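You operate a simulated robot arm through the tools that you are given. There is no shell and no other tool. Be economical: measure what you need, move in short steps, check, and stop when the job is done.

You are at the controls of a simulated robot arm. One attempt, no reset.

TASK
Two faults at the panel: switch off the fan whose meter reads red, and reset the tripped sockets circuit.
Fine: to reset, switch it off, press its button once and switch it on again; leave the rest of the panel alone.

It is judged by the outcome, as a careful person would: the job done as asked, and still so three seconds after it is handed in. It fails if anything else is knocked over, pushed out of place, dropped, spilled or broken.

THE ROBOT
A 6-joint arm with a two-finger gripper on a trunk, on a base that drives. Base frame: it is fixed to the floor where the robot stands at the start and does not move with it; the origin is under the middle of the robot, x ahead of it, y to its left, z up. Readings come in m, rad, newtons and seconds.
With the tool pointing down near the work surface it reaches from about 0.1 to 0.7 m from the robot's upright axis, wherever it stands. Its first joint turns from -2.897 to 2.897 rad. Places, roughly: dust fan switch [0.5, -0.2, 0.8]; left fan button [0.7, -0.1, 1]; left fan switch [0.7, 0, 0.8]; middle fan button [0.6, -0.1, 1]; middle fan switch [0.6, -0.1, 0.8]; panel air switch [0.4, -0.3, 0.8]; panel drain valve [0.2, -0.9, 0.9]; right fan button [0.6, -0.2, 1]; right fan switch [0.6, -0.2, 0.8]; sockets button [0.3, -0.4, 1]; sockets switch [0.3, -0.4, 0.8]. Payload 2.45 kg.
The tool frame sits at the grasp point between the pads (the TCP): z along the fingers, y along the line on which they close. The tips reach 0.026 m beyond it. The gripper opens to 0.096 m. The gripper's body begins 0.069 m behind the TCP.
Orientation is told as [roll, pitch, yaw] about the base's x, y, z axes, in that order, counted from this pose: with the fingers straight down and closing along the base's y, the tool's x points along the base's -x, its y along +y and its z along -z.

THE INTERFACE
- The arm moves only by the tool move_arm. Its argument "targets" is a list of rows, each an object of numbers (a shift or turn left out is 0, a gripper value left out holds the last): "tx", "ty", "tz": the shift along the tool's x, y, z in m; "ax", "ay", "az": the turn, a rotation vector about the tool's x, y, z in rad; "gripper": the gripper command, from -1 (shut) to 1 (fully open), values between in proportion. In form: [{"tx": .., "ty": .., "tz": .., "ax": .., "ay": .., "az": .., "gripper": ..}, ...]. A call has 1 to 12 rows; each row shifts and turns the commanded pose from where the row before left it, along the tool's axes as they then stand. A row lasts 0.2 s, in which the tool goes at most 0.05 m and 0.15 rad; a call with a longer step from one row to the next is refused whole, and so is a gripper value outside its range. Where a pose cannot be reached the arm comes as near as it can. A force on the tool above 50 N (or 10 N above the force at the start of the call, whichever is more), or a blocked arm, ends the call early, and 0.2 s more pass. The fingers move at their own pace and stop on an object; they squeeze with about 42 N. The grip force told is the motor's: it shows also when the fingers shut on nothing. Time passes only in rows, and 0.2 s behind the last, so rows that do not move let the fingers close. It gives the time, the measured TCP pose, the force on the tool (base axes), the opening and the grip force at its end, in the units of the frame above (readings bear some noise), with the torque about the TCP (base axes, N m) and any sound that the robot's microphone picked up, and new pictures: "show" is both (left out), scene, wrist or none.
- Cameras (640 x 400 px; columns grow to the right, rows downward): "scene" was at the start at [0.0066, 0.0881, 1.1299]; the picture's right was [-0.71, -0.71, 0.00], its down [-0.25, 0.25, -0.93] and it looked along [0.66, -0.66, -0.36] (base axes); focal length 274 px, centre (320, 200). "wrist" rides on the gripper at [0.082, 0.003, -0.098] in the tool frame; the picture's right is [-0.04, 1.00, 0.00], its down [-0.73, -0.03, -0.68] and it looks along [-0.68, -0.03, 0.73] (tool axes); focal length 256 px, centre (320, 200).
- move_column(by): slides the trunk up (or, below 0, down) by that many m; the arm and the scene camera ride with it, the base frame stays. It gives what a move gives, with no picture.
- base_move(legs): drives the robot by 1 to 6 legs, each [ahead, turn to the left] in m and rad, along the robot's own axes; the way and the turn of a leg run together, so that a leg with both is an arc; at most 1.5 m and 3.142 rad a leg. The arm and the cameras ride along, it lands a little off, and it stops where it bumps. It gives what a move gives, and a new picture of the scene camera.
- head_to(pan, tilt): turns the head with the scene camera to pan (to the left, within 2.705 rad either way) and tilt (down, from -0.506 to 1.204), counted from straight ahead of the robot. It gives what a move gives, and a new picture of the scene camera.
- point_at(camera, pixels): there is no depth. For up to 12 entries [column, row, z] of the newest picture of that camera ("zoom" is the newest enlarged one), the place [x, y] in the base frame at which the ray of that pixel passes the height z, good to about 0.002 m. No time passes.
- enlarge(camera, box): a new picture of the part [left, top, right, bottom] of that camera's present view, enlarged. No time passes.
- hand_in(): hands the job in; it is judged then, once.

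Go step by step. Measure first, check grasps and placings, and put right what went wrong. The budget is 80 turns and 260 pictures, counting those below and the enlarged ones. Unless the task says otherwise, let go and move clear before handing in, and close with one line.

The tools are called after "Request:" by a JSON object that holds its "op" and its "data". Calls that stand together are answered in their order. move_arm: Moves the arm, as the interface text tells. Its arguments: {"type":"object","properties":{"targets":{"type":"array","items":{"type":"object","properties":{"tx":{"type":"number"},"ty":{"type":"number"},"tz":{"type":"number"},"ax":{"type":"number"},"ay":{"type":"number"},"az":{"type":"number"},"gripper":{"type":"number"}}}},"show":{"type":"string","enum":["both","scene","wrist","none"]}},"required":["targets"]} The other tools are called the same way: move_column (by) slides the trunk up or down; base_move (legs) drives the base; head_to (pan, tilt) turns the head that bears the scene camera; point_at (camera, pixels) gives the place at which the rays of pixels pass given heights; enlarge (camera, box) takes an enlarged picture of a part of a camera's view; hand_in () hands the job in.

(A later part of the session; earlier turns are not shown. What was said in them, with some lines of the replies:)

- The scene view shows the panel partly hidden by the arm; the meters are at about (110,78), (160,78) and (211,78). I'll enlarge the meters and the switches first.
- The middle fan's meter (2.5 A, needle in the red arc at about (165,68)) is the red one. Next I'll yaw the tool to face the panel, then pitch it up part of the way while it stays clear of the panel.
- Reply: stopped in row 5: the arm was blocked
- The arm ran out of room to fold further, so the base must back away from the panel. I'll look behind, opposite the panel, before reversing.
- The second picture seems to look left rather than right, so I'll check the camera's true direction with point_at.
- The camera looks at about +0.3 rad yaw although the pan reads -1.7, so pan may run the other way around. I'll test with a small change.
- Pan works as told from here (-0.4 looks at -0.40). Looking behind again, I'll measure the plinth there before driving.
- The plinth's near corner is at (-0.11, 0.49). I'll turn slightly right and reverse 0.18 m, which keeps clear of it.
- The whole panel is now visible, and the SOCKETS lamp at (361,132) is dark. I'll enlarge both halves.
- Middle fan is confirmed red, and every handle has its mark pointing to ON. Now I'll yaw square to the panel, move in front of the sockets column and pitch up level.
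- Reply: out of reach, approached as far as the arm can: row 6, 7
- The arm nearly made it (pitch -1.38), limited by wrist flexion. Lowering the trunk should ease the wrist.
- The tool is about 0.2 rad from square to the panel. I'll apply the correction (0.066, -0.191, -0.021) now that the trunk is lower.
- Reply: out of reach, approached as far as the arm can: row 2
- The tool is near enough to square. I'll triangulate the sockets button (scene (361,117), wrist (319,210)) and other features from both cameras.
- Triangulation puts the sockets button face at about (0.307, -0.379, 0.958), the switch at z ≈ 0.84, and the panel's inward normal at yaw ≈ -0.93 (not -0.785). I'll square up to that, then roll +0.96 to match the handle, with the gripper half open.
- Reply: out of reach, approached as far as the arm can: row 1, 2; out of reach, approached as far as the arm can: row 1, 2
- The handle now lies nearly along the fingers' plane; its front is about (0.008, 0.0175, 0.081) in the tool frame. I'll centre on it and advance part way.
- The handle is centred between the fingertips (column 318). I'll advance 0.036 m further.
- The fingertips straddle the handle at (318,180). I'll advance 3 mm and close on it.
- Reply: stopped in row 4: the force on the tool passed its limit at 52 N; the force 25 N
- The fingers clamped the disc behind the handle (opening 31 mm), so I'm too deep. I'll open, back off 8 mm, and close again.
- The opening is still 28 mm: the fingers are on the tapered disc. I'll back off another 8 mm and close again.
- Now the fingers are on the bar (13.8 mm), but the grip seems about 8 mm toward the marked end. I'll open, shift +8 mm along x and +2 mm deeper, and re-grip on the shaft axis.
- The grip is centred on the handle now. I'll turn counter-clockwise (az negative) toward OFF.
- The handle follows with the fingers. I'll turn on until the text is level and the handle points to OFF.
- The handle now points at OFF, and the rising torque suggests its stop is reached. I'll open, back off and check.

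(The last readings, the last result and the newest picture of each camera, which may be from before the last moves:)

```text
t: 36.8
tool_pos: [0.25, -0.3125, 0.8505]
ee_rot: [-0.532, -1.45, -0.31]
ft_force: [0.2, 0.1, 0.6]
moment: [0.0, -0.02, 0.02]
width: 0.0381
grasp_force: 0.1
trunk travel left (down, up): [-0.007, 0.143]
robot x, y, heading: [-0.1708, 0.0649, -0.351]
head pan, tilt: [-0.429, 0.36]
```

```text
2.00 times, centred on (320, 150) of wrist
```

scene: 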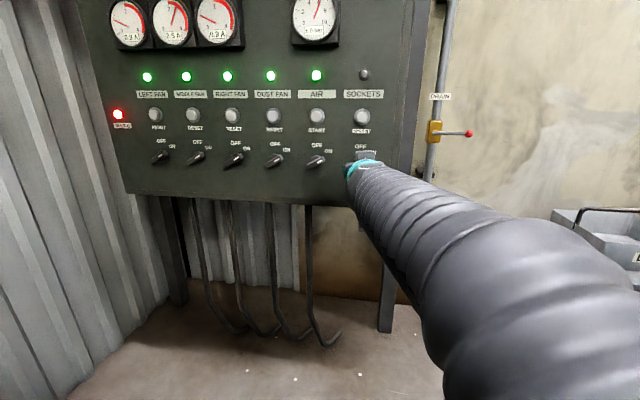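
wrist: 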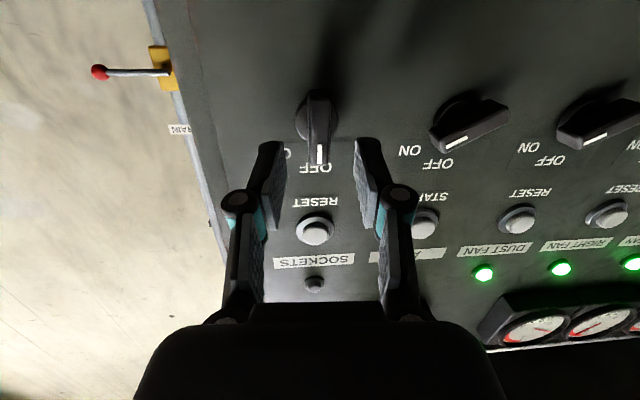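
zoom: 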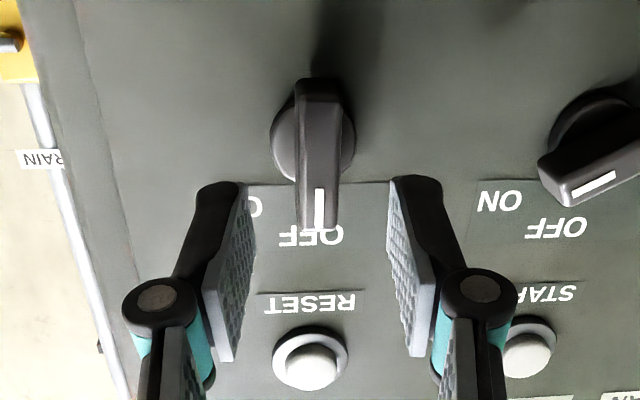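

The sockets switch is at OFF: the handle is vertical at (318,130). I'll close the fingers and raise the trunk 0.118 m to face the RESET button.

Request:
{"op": "move_arm", "data": {"targets": [{"gripper": -1}, {}, {}], "show": "none"}}

Request:
{"op": "move_column", "data": {"by": 0.118}}

Request:
{"op": "move_arm", "data": {"targets": [{"ty": -0.002, "tz": 0.01}], "show": "both"}}

```text
t: 37.6
tool_pos: [0.2501, -0.3135, 0.8496]
ee_rot: [-0.537, -1.45, -0.307]
ft_force: [0.9, -0.2, -0.1]
moment: [-0.02, 0.03, 0.0]
width: 0.0
grasp_force: 28.8
trunk travel left (down, up): [-0.007, 0.143]
robot x, y, heading: [-0.1684, 0.0623, -0.348]
head pan, tilt: [-0.429, 0.36]
```

```text
t: 39.1
tool_pos: [0.2497, -0.3128, 0.9673]
ee_rot: [-0.536, -1.45, -0.306]
ft_force: [0.2, 0.8, -0.3]
moment: [0.02, -0.03, 0.0]
width: 0.0001
grasp_force: 28.2
trunk travel left (down, up): [-0.125, 0.025]
robot x, y, heading: [-0.1698, 0.063, -0.351]
head pan, tilt: [-0.429, 0.36]
```

```text
t: 39.5
tool_pos: [0.2558, -0.3218, 0.9663]
ee_rot: [-0.539, -1.449, -0.305]
ft_force: [-0.3, -0.6, -0.6]
moment: [0.01, 0.01, 0.0]
width: 0.0
grasp_force: 29.1
trunk travel left (down, up): [-0.125, 0.025]
robot x, y, heading: [-0.1736, 0.0598, -0.348]
head pan, tilt: [-0.429, 0.36]
```

scene: 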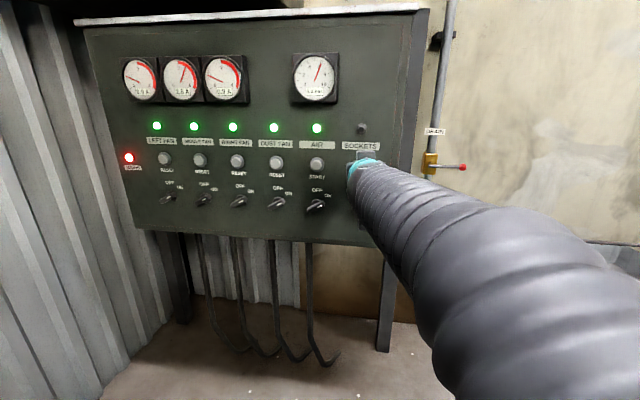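
wrist: 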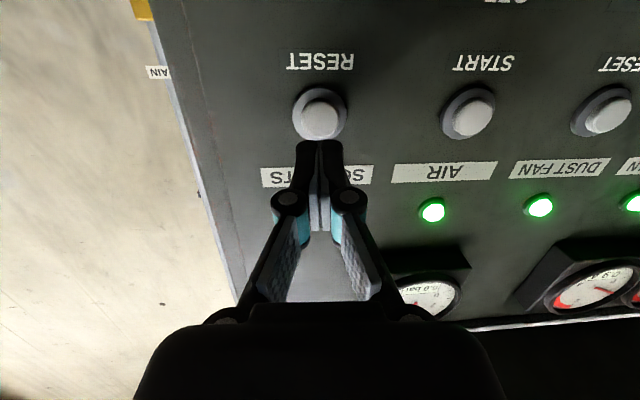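

The button at (318,118) lies on the tool axis, with its face about 52 mm beyond the tips. I'll approach 44 mm first.

Request:
{"op": "move_arm", "data": {"targets": [{"tz": 0.02}, {"tz": 0.015}, {"tz": 0.009}], "show": "wrist"}}

Request:
{"op": "enlarge", "data": {"camera": "wrist", "box": [220, 80, 420, 280]}}

```text
t: 40.3
tool_pos: [0.2826, -0.354, 0.9608]
ee_rot: [-0.539, -1.449, -0.3]
ft_force: [-13.9, 12.1, -4.3]
moment: [0.09, 0.0, -0.13]
width: 0.0062
grasp_force: 28.5
trunk travel left (down, up): [-0.125, 0.025]
robot x, y, heading: [-0.171, 0.06, -0.345]
head pan, tilt: [-0.429, 0.36]
heard: click
```

wrist: 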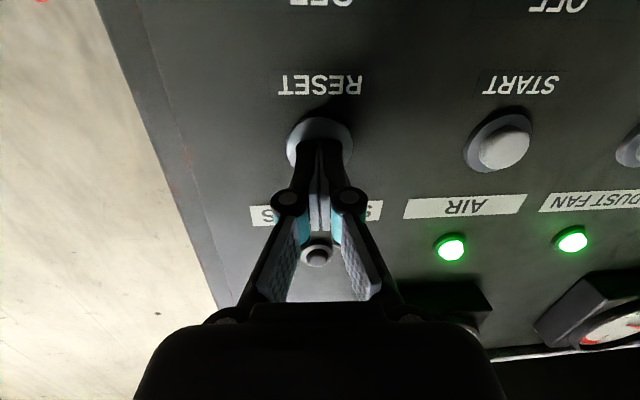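

```text
2.00 times, centred on (320, 180) of wrist
```

zoom: 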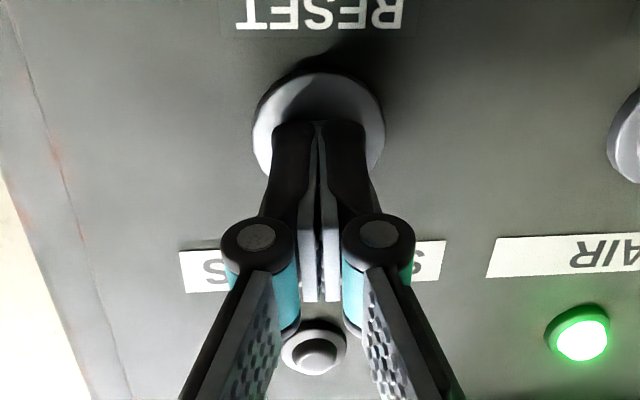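

A click was heard with about 19 N on the tool, so the button is pressed. I'll withdraw straight back.

Request:
{"op": "move_arm", "data": {"targets": [{"tz": -0.02}, {"tz": -0.025}], "show": "wrist"}}

Request:
{"op": "move_column", "data": {"by": -0.118}}

Request:
{"op": "move_arm", "data": {"targets": [{"gripper": 0.0}, {}], "show": "both"}}

```text
t: 40.9
tool_pos: [0.254, -0.3221, 0.9663]
ee_rot: [-0.532, -1.448, -0.31]
ft_force: [-0.1, -0.4, -0.5]
moment: [-0.02, 0.01, 0.01]
width: 0.0
grasp_force: 28.6
trunk travel left (down, up): [-0.125, 0.025]
robot x, y, heading: [-0.1695, 0.0618, -0.346]
head pan, tilt: [-0.429, 0.36]
```

wrist: 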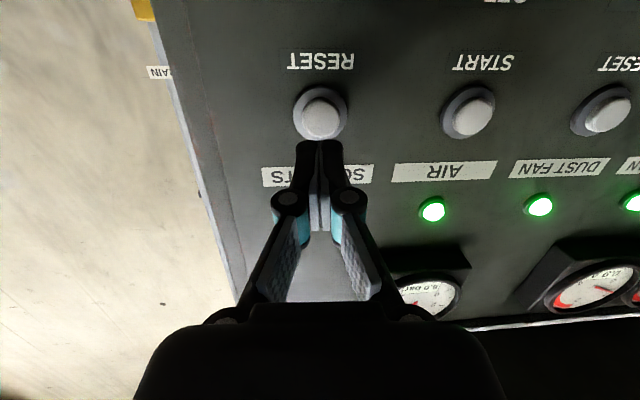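

```text
t: 42.4
tool_pos: [0.2547, -0.3218, 0.8494]
ee_rot: [-0.535, -1.451, -0.308]
ft_force: [0.6, -0.8, 0.3]
moment: [-0.03, -0.02, -0.01]
width: 0.0
grasp_force: 28.2
trunk travel left (down, up): [-0.007, 0.143]
robot x, y, heading: [-0.1731, 0.0615, -0.348]
head pan, tilt: [-0.429, 0.36]
```

```text
t: 43.0
tool_pos: [0.2551, -0.3206, 0.8481]
ee_rot: [-0.536, -1.45, -0.306]
ft_force: [0.0, -0.1, -0.2]
moment: [0.0, 0.0, 0.0]
width: 0.0479
grasp_force: 0.1
trunk travel left (down, up): [-0.007, 0.143]
robot x, y, heading: [-0.1691, 0.0583, -0.344]
head pan, tilt: [-0.429, 0.36]
```

scene: 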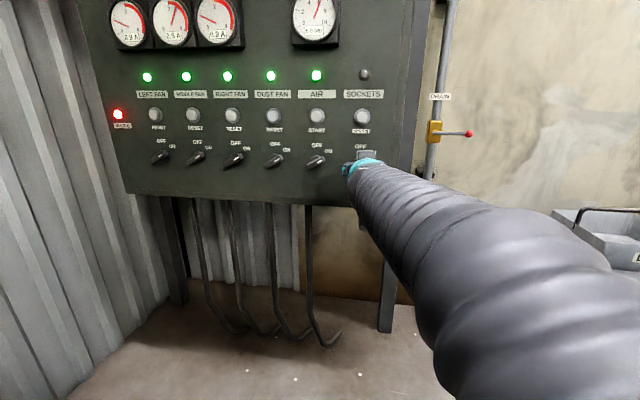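
wrist: 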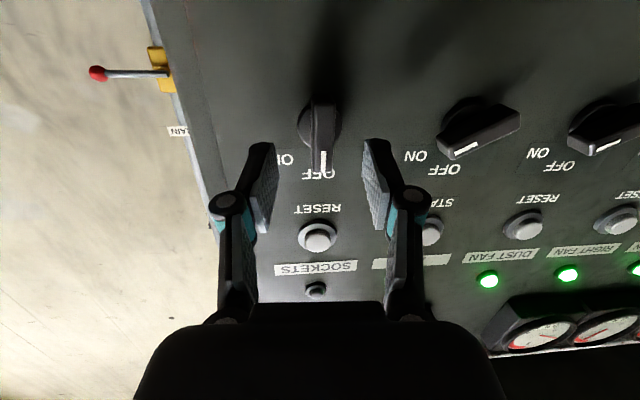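

The button has returned and the switch is still OFF. I'll advance 36 mm back onto the handle, grip it, and turn it clockwise to ON.

Request:
{"op": "move_arm", "data": {"targets": [{"tz": 0.018}, {"tz": 0.018}, {"gripper": -1}, {}, {}], "show": "wrist"}}

```text
t: 44.2
tool_pos: [0.2791, -0.3473, 0.8436]
ee_rot: [-0.53, -1.45, -0.31]
ft_force: [4.5, 6.8, -1.0]
moment: [0.81, -0.49, -0.52]
width: 0.0161
grasp_force: 41.8
trunk travel left (down, up): [-0.007, 0.143]
robot x, y, heading: [-0.1678, 0.0626, -0.348]
head pan, tilt: [-0.429, 0.36]
```

wrist: 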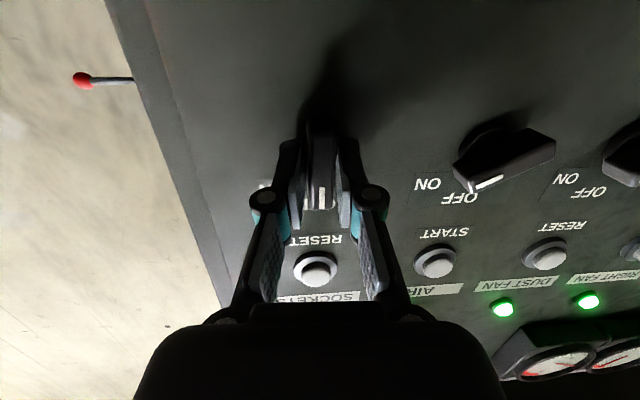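

The handle is held. Turning clockwise by 0.98 rad in two steps.

Request:
{"op": "move_arm", "data": {"targets": [{"az": 0.12}, {"az": 0.12}, {"az": 0.12}, {"az": 0.12}, {"az": 0.12}, {"az": 0.12}, {"az": 0.12}, {"az": 0.12}], "show": "both"}}

```text
t: 46.0
tool_pos: [0.2782, -0.346, 0.8463]
ee_rot: [1.44, -0.666, -2.334]
ft_force: [15.3, 7.6, 9.0]
moment: [0.36, 0.2, 1.33]
width: 0.0139
grasp_force: 40.2
trunk travel left (down, up): [-0.007, 0.143]
robot x, y, heading: [-0.172, 0.061, -0.349]
head pan, tilt: [-0.429, 0.36]
```

scene: 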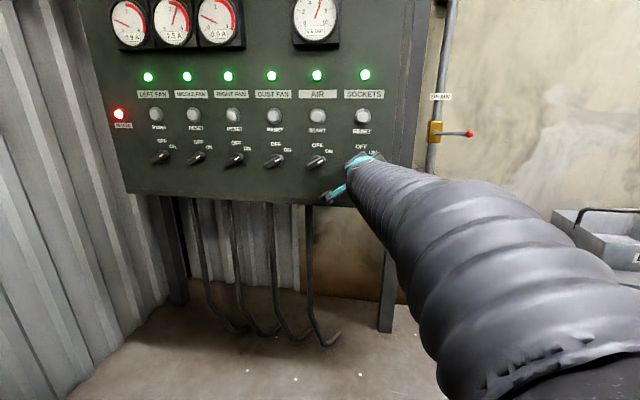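
wrist: 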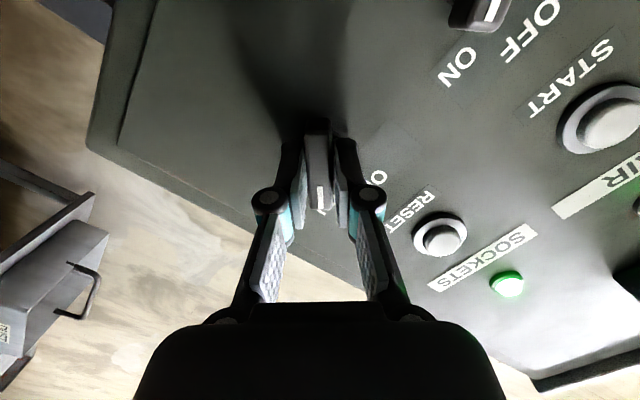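

The SOCKETS lamp at (365,75) is now green. I'll release, back off and check the handle.

Request:
{"op": "move_arm", "data": {"targets": [{"gripper": -0.2}, {}, {"tz": -0.02}, {"tz": -0.03}, {"tz": -0.03}], "show": "both"}}

Request:
{"op": "enlarge", "data": {"camera": "wrist", "box": [220, 20, 420, 220]}}

```text
t: 47.2
tool_pos: [0.2247, -0.2883, 0.8543]
ee_rot: [1.438, -0.669, -2.333]
ft_force: [-1.1, 1.1, 0.0]
moment: [-0.02, 0.01, 0.0]
width: 0.0385
grasp_force: 0.0
trunk travel left (down, up): [-0.007, 0.143]
robot x, y, heading: [-0.1714, 0.0635, -0.347]
head pan, tilt: [-0.429, 0.36]
```

scene: 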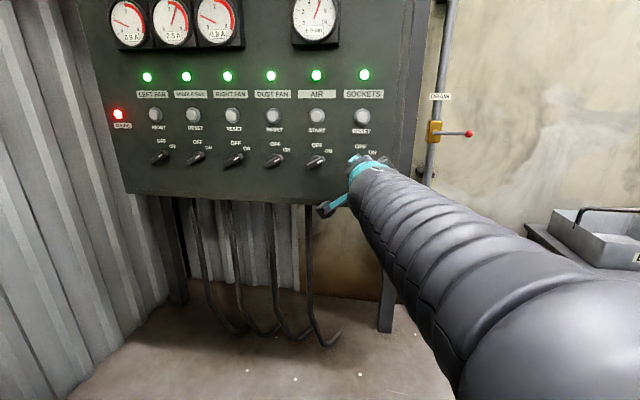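
wrist: 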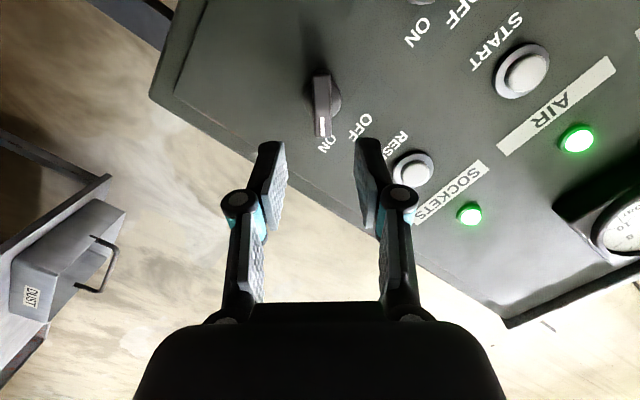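

```text
2.00 times, centred on (320, 120) of wrist
```

zoom: 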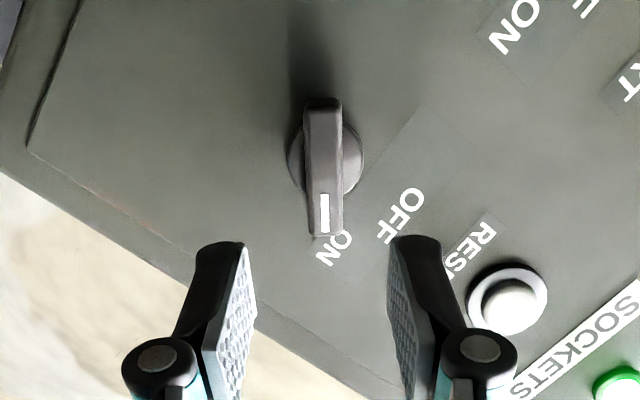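

Sockets is ON and its lamp is lit. Now I'll drive the base left along the panel (turn +0.55, ahead 0.30) toward the middle fan, keeping the arm clear of the panel.

Request:
{"op": "base_move", "data": {"legs": [[0, 0.55]]}}

Request:
{"op": "base_move", "data": {"legs": [[0.28, 0]]}}

Request:
{"op": "head_to", "data": {"pan": -0.85, "tilt": 0.36}}

```text
t: 49.1
tool_pos: [0.3502, -0.0302, 0.8542]
ee_rot: [1.438, -0.667, -1.785]
ft_force: [-0.4, -0.4, -0.3]
moment: [0.0, 0.03, -0.01]
width: 0.0381
grasp_force: 0.1
trunk travel left (down, up): [-0.007, 0.143]
robot x, y, heading: [-0.1718, 0.0644, 0.203]
head pan, tilt: [-0.429, 0.36]
```

scene: 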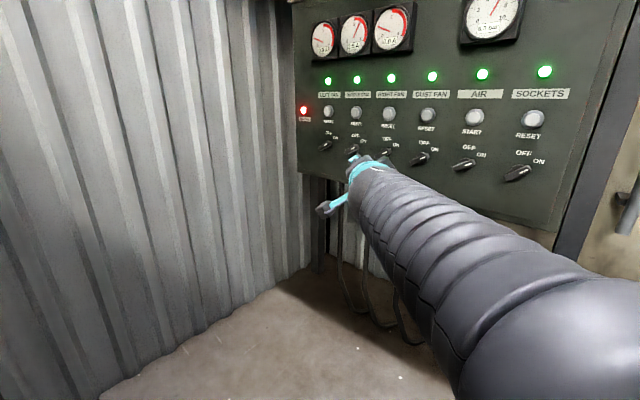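

```text
t: 51.1
tool_pos: [0.623, 0.0237, 0.854]
ee_rot: [1.438, -0.669, -1.787]
ft_force: [-0.6, 0.2, 0.5]
moment: [0.0, -0.01, 0.03]
width: 0.0385
grasp_force: 0.0
trunk travel left (down, up): [-0.007, 0.143]
robot x, y, heading: [0.1068, 0.1205, 0.201]
head pan, tilt: [-0.429, 0.36]
```

scene: 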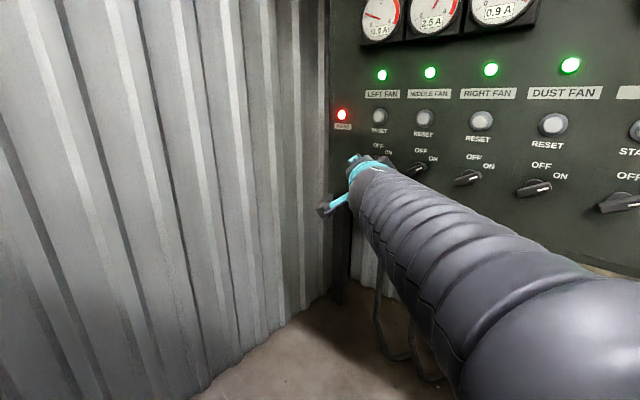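

```text
t: 52.0
tool_pos: [0.6246, 0.0237, 0.8539]
ee_rot: [1.438, -0.667, -1.788]
ft_force: [0.6, -0.7, 0.6]
moment: [0.04, 0.01, 0.03]
width: 0.0382
grasp_force: 0.1
trunk travel left (down, up): [-0.007, 0.143]
robot x, y, heading: [0.1034, 0.115, 0.197]
head pan, tilt: [-0.85, 0.36]
```

scene: 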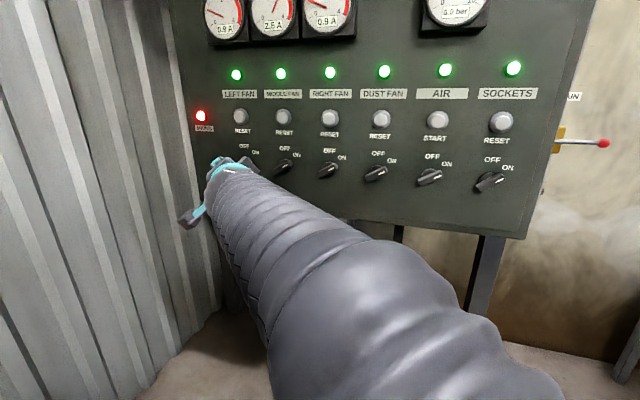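

The base is at (0.10, 0.12) and the tool sits in front of the left fan, about 0.13 m off. I'll yaw it back -0.6 rad to square up and shift 65 mm right to the middle fan column.

Request:
{"op": "move_arm", "data": {"targets": [{"ax": 0.0742, "ay": -0.0934, "az": 0.0125}, {"ax": 0.0742, "ay": -0.0934, "az": 0.0125}, {"ax": 0.0742, "ay": -0.0934, "az": 0.0125}, {"ax": 0.0742, "ay": -0.0934, "az": 0.0125}, {"ax": 0.0742, "ay": -0.0934, "az": 0.0125}, {"tx": -0.0254, "ty": -0.0203}, {"tx": -0.0254, "ty": -0.0203}]}}

```text
t: 53.6
tool_pos: [0.5745, -0.0155, 0.8549]
ee_rot: [1.437, -0.667, -2.389]
ft_force: [-0.2, 0.2, -0.2]
moment: [0.03, 0.0, -0.02]
width: 0.0383
grasp_force: 0.0
trunk travel left (down, up): [-0.007, 0.143]
robot x, y, heading: [0.1049, 0.1182, 0.196]
head pan, tilt: [-0.85, 0.36]
```

scene: 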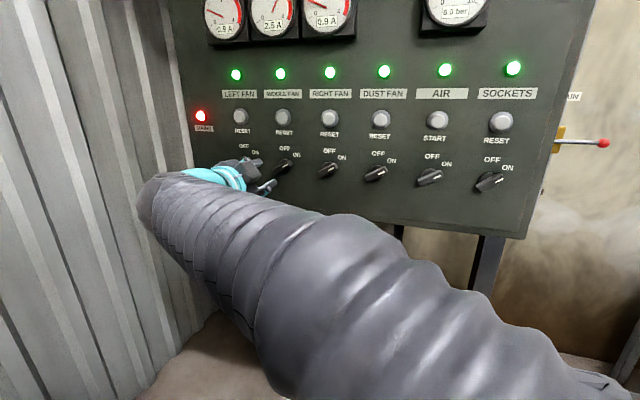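
wrist: 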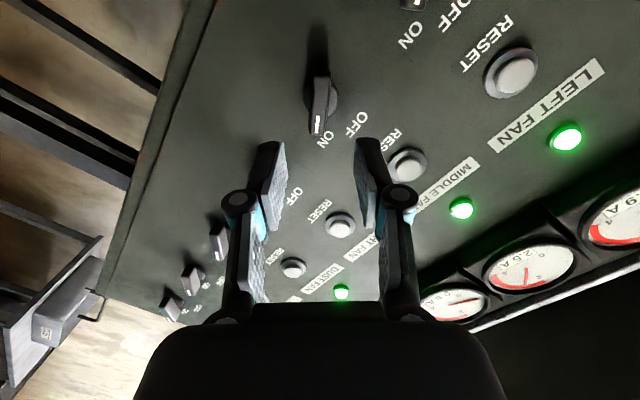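

The wrist view confirms the handle at (318,105) belongs to the MIDDLE FAN column, centred and aligned as before but about 10 mm farther off. I'll advance 60 mm first.

Request:
{"op": "move_arm", "data": {"targets": [{"tz": 0.03, "az": 0.03}, {"tz": 0.03, "ty": -0.001}], "show": "wrist"}}

Request:
{"op": "enlarge", "data": {"camera": "wrist", "box": [220, 80, 420, 280]}}

```text
t: 54.2
tool_pos: [0.6101, -0.0627, 0.8465]
ee_rot: [1.443, -0.637, -2.393]
ft_force: [-0.6, 0.1, -0.4]
moment: [-0.01, -0.04, 0.01]
width: 0.0383
grasp_force: 0.0
trunk travel left (down, up): [-0.007, 0.143]
robot x, y, heading: [0.1047, 0.1171, 0.198]
head pan, tilt: [-0.85, 0.36]
```

wrist: 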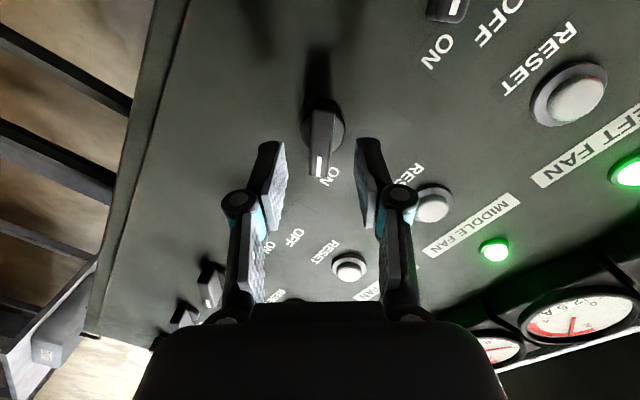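

```text
2.00 times, centred on (320, 180) of wrist
```

zoom: 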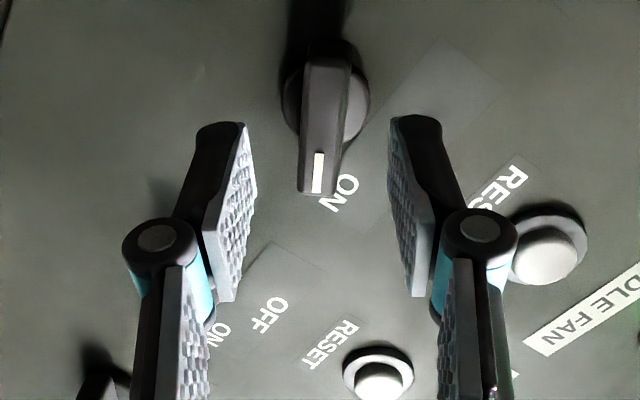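

Still centred; about 30 mm remains to the same depth as the good sockets grip. Advancing and closing.

Request:
{"op": "move_arm", "data": {"targets": [{"tz": 0.015}, {"tz": 0.014}, {"gripper": -1}, {}, {}], "show": "wrist"}}

Request:
{"op": "enlarge", "data": {"camera": "wrist", "box": [220, 80, 420, 280]}}

```text
t: 55.4
tool_pos: [0.6287, -0.0859, 0.8446]
ee_rot: [1.443, -0.637, -2.392]
ft_force: [8.3, -0.3, 6.1]
moment: [-0.15, -0.09, 0.69]
width: 0.0144
grasp_force: 40.8
trunk travel left (down, up): [-0.007, 0.143]
robot x, y, heading: [0.1066, 0.1162, 0.199]
head pan, tilt: [-0.85, 0.36]
```

wrist: 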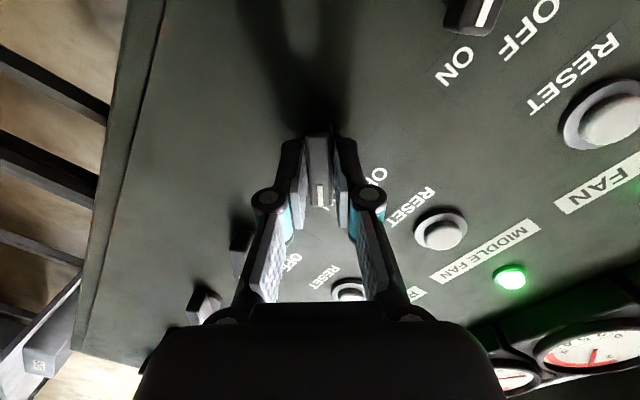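

```text
2.00 times, centred on (320, 180) of wrist
```

zoom: 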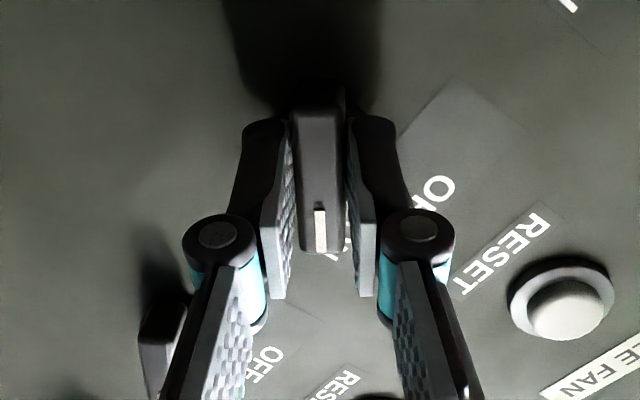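

Gripped at 14.4 mm. Turning counter-clockwise to OFF.

Request:
{"op": "move_arm", "data": {"targets": [{"az": -0.122}, {"az": -0.122}, {"az": -0.122}, {"az": -0.122}, {"az": -0.122}, {"az": -0.122}, {"az": -0.122}, {"az": -0.122}], "show": "both"}}

```text
t: 57.2
tool_pos: [0.627, -0.0885, 0.8429]
ee_rot: [-0.407, -1.456, -0.493]
ft_force: [-36.5, -6.2, -22.7]
moment: [1.16, -0.41, -1.07]
width: 0.0147
grasp_force: 40.8
trunk travel left (down, up): [-0.007, 0.143]
robot x, y, heading: [0.1003, 0.1186, 0.196]
head pan, tilt: [-0.85, 0.36]
```

scene: 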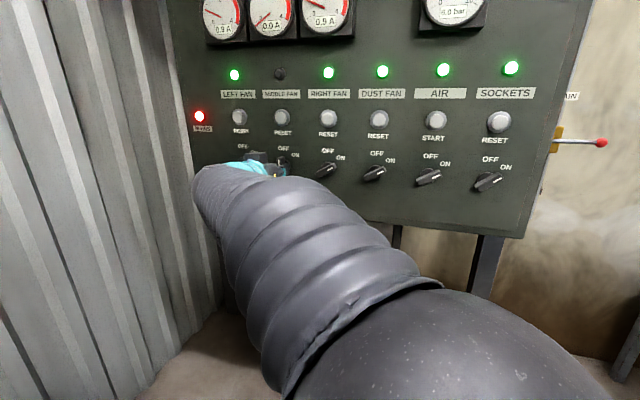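
wrist: 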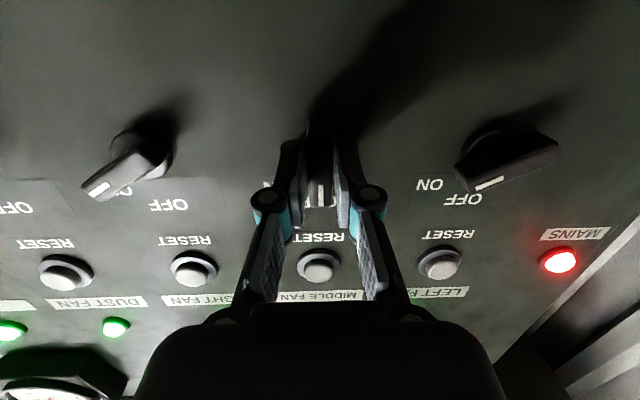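

The middle fan's lamp is dark and its meter reads 0.0 A; the other lamps are green. I'll release and withdraw.

Request:
{"op": "move_arm", "data": {"targets": [{"gripper": -0.2}, {}, {"tz": -0.02}, {"tz": -0.03}, {"tz": -0.03}, {}, {}], "show": "both"}}

Request:
{"op": "enlarge", "data": {"camera": "scene", "box": [180, 0, 540, 225]}}

Request:
{"op": "enlarge", "data": {"camera": "wrist", "box": [0, 40, 640, 340]}}

```text
t: 58.8
tool_pos: [0.5771, -0.0242, 0.8522]
ee_rot: [-0.421, -1.458, -0.479]
ft_force: [0.1, -0.1, 0.2]
moment: [0.03, 0.0, -0.02]
width: 0.0383
grasp_force: 0.1
trunk travel left (down, up): [-0.007, 0.143]
robot x, y, heading: [0.1025, 0.1196, 0.199]
head pan, tilt: [-0.85, 0.36]
```

scene: 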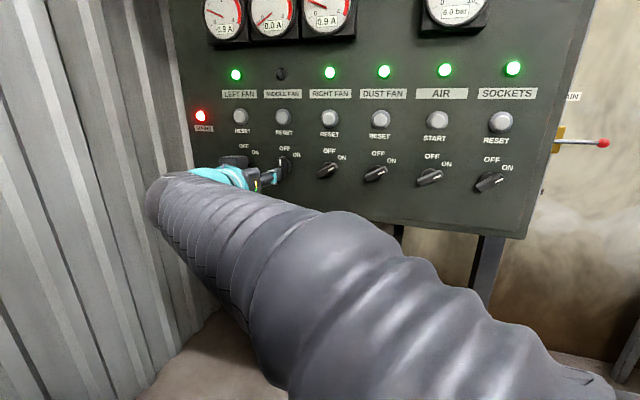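
wrist: 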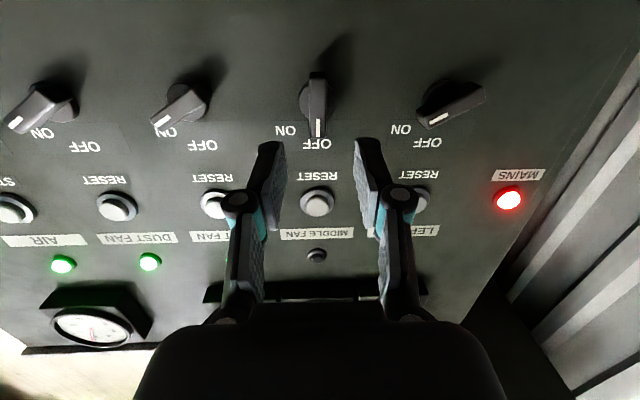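

```text
1.78 times, centred on (360, 112) of scene
```

zoom: 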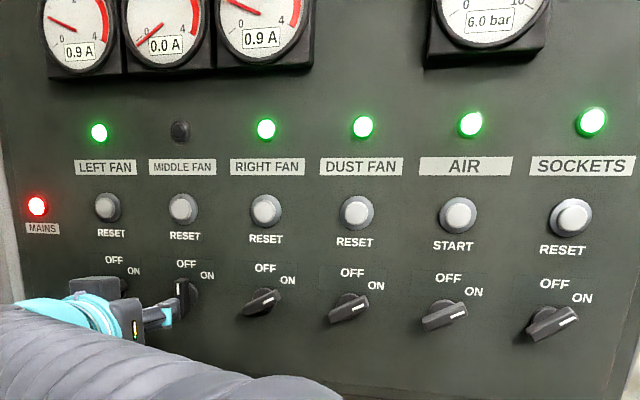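

```text
1.00 times, centred on (320, 190) of wrist (not enlarged: the box is as wide or as high as the picture)
```

zoom: 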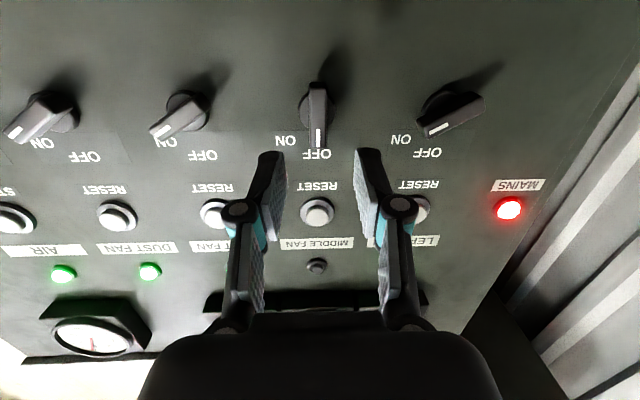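

Everything reads as wanted: middle fan OFF with its meter at 0.0 A, sockets ON with a green lamp, all other circuits unchanged, and the tool clear of the panel. Handing in.

Request:
{"op": "hand_in", "data": {}}

```text
The job is handed in.
```

The middle fan, whose meter read red at 2.5 A, is switched off. The sockets circuit was switched off, its button pressed once, and switched on again; its lamp is green, and no other control on the panel was changed.
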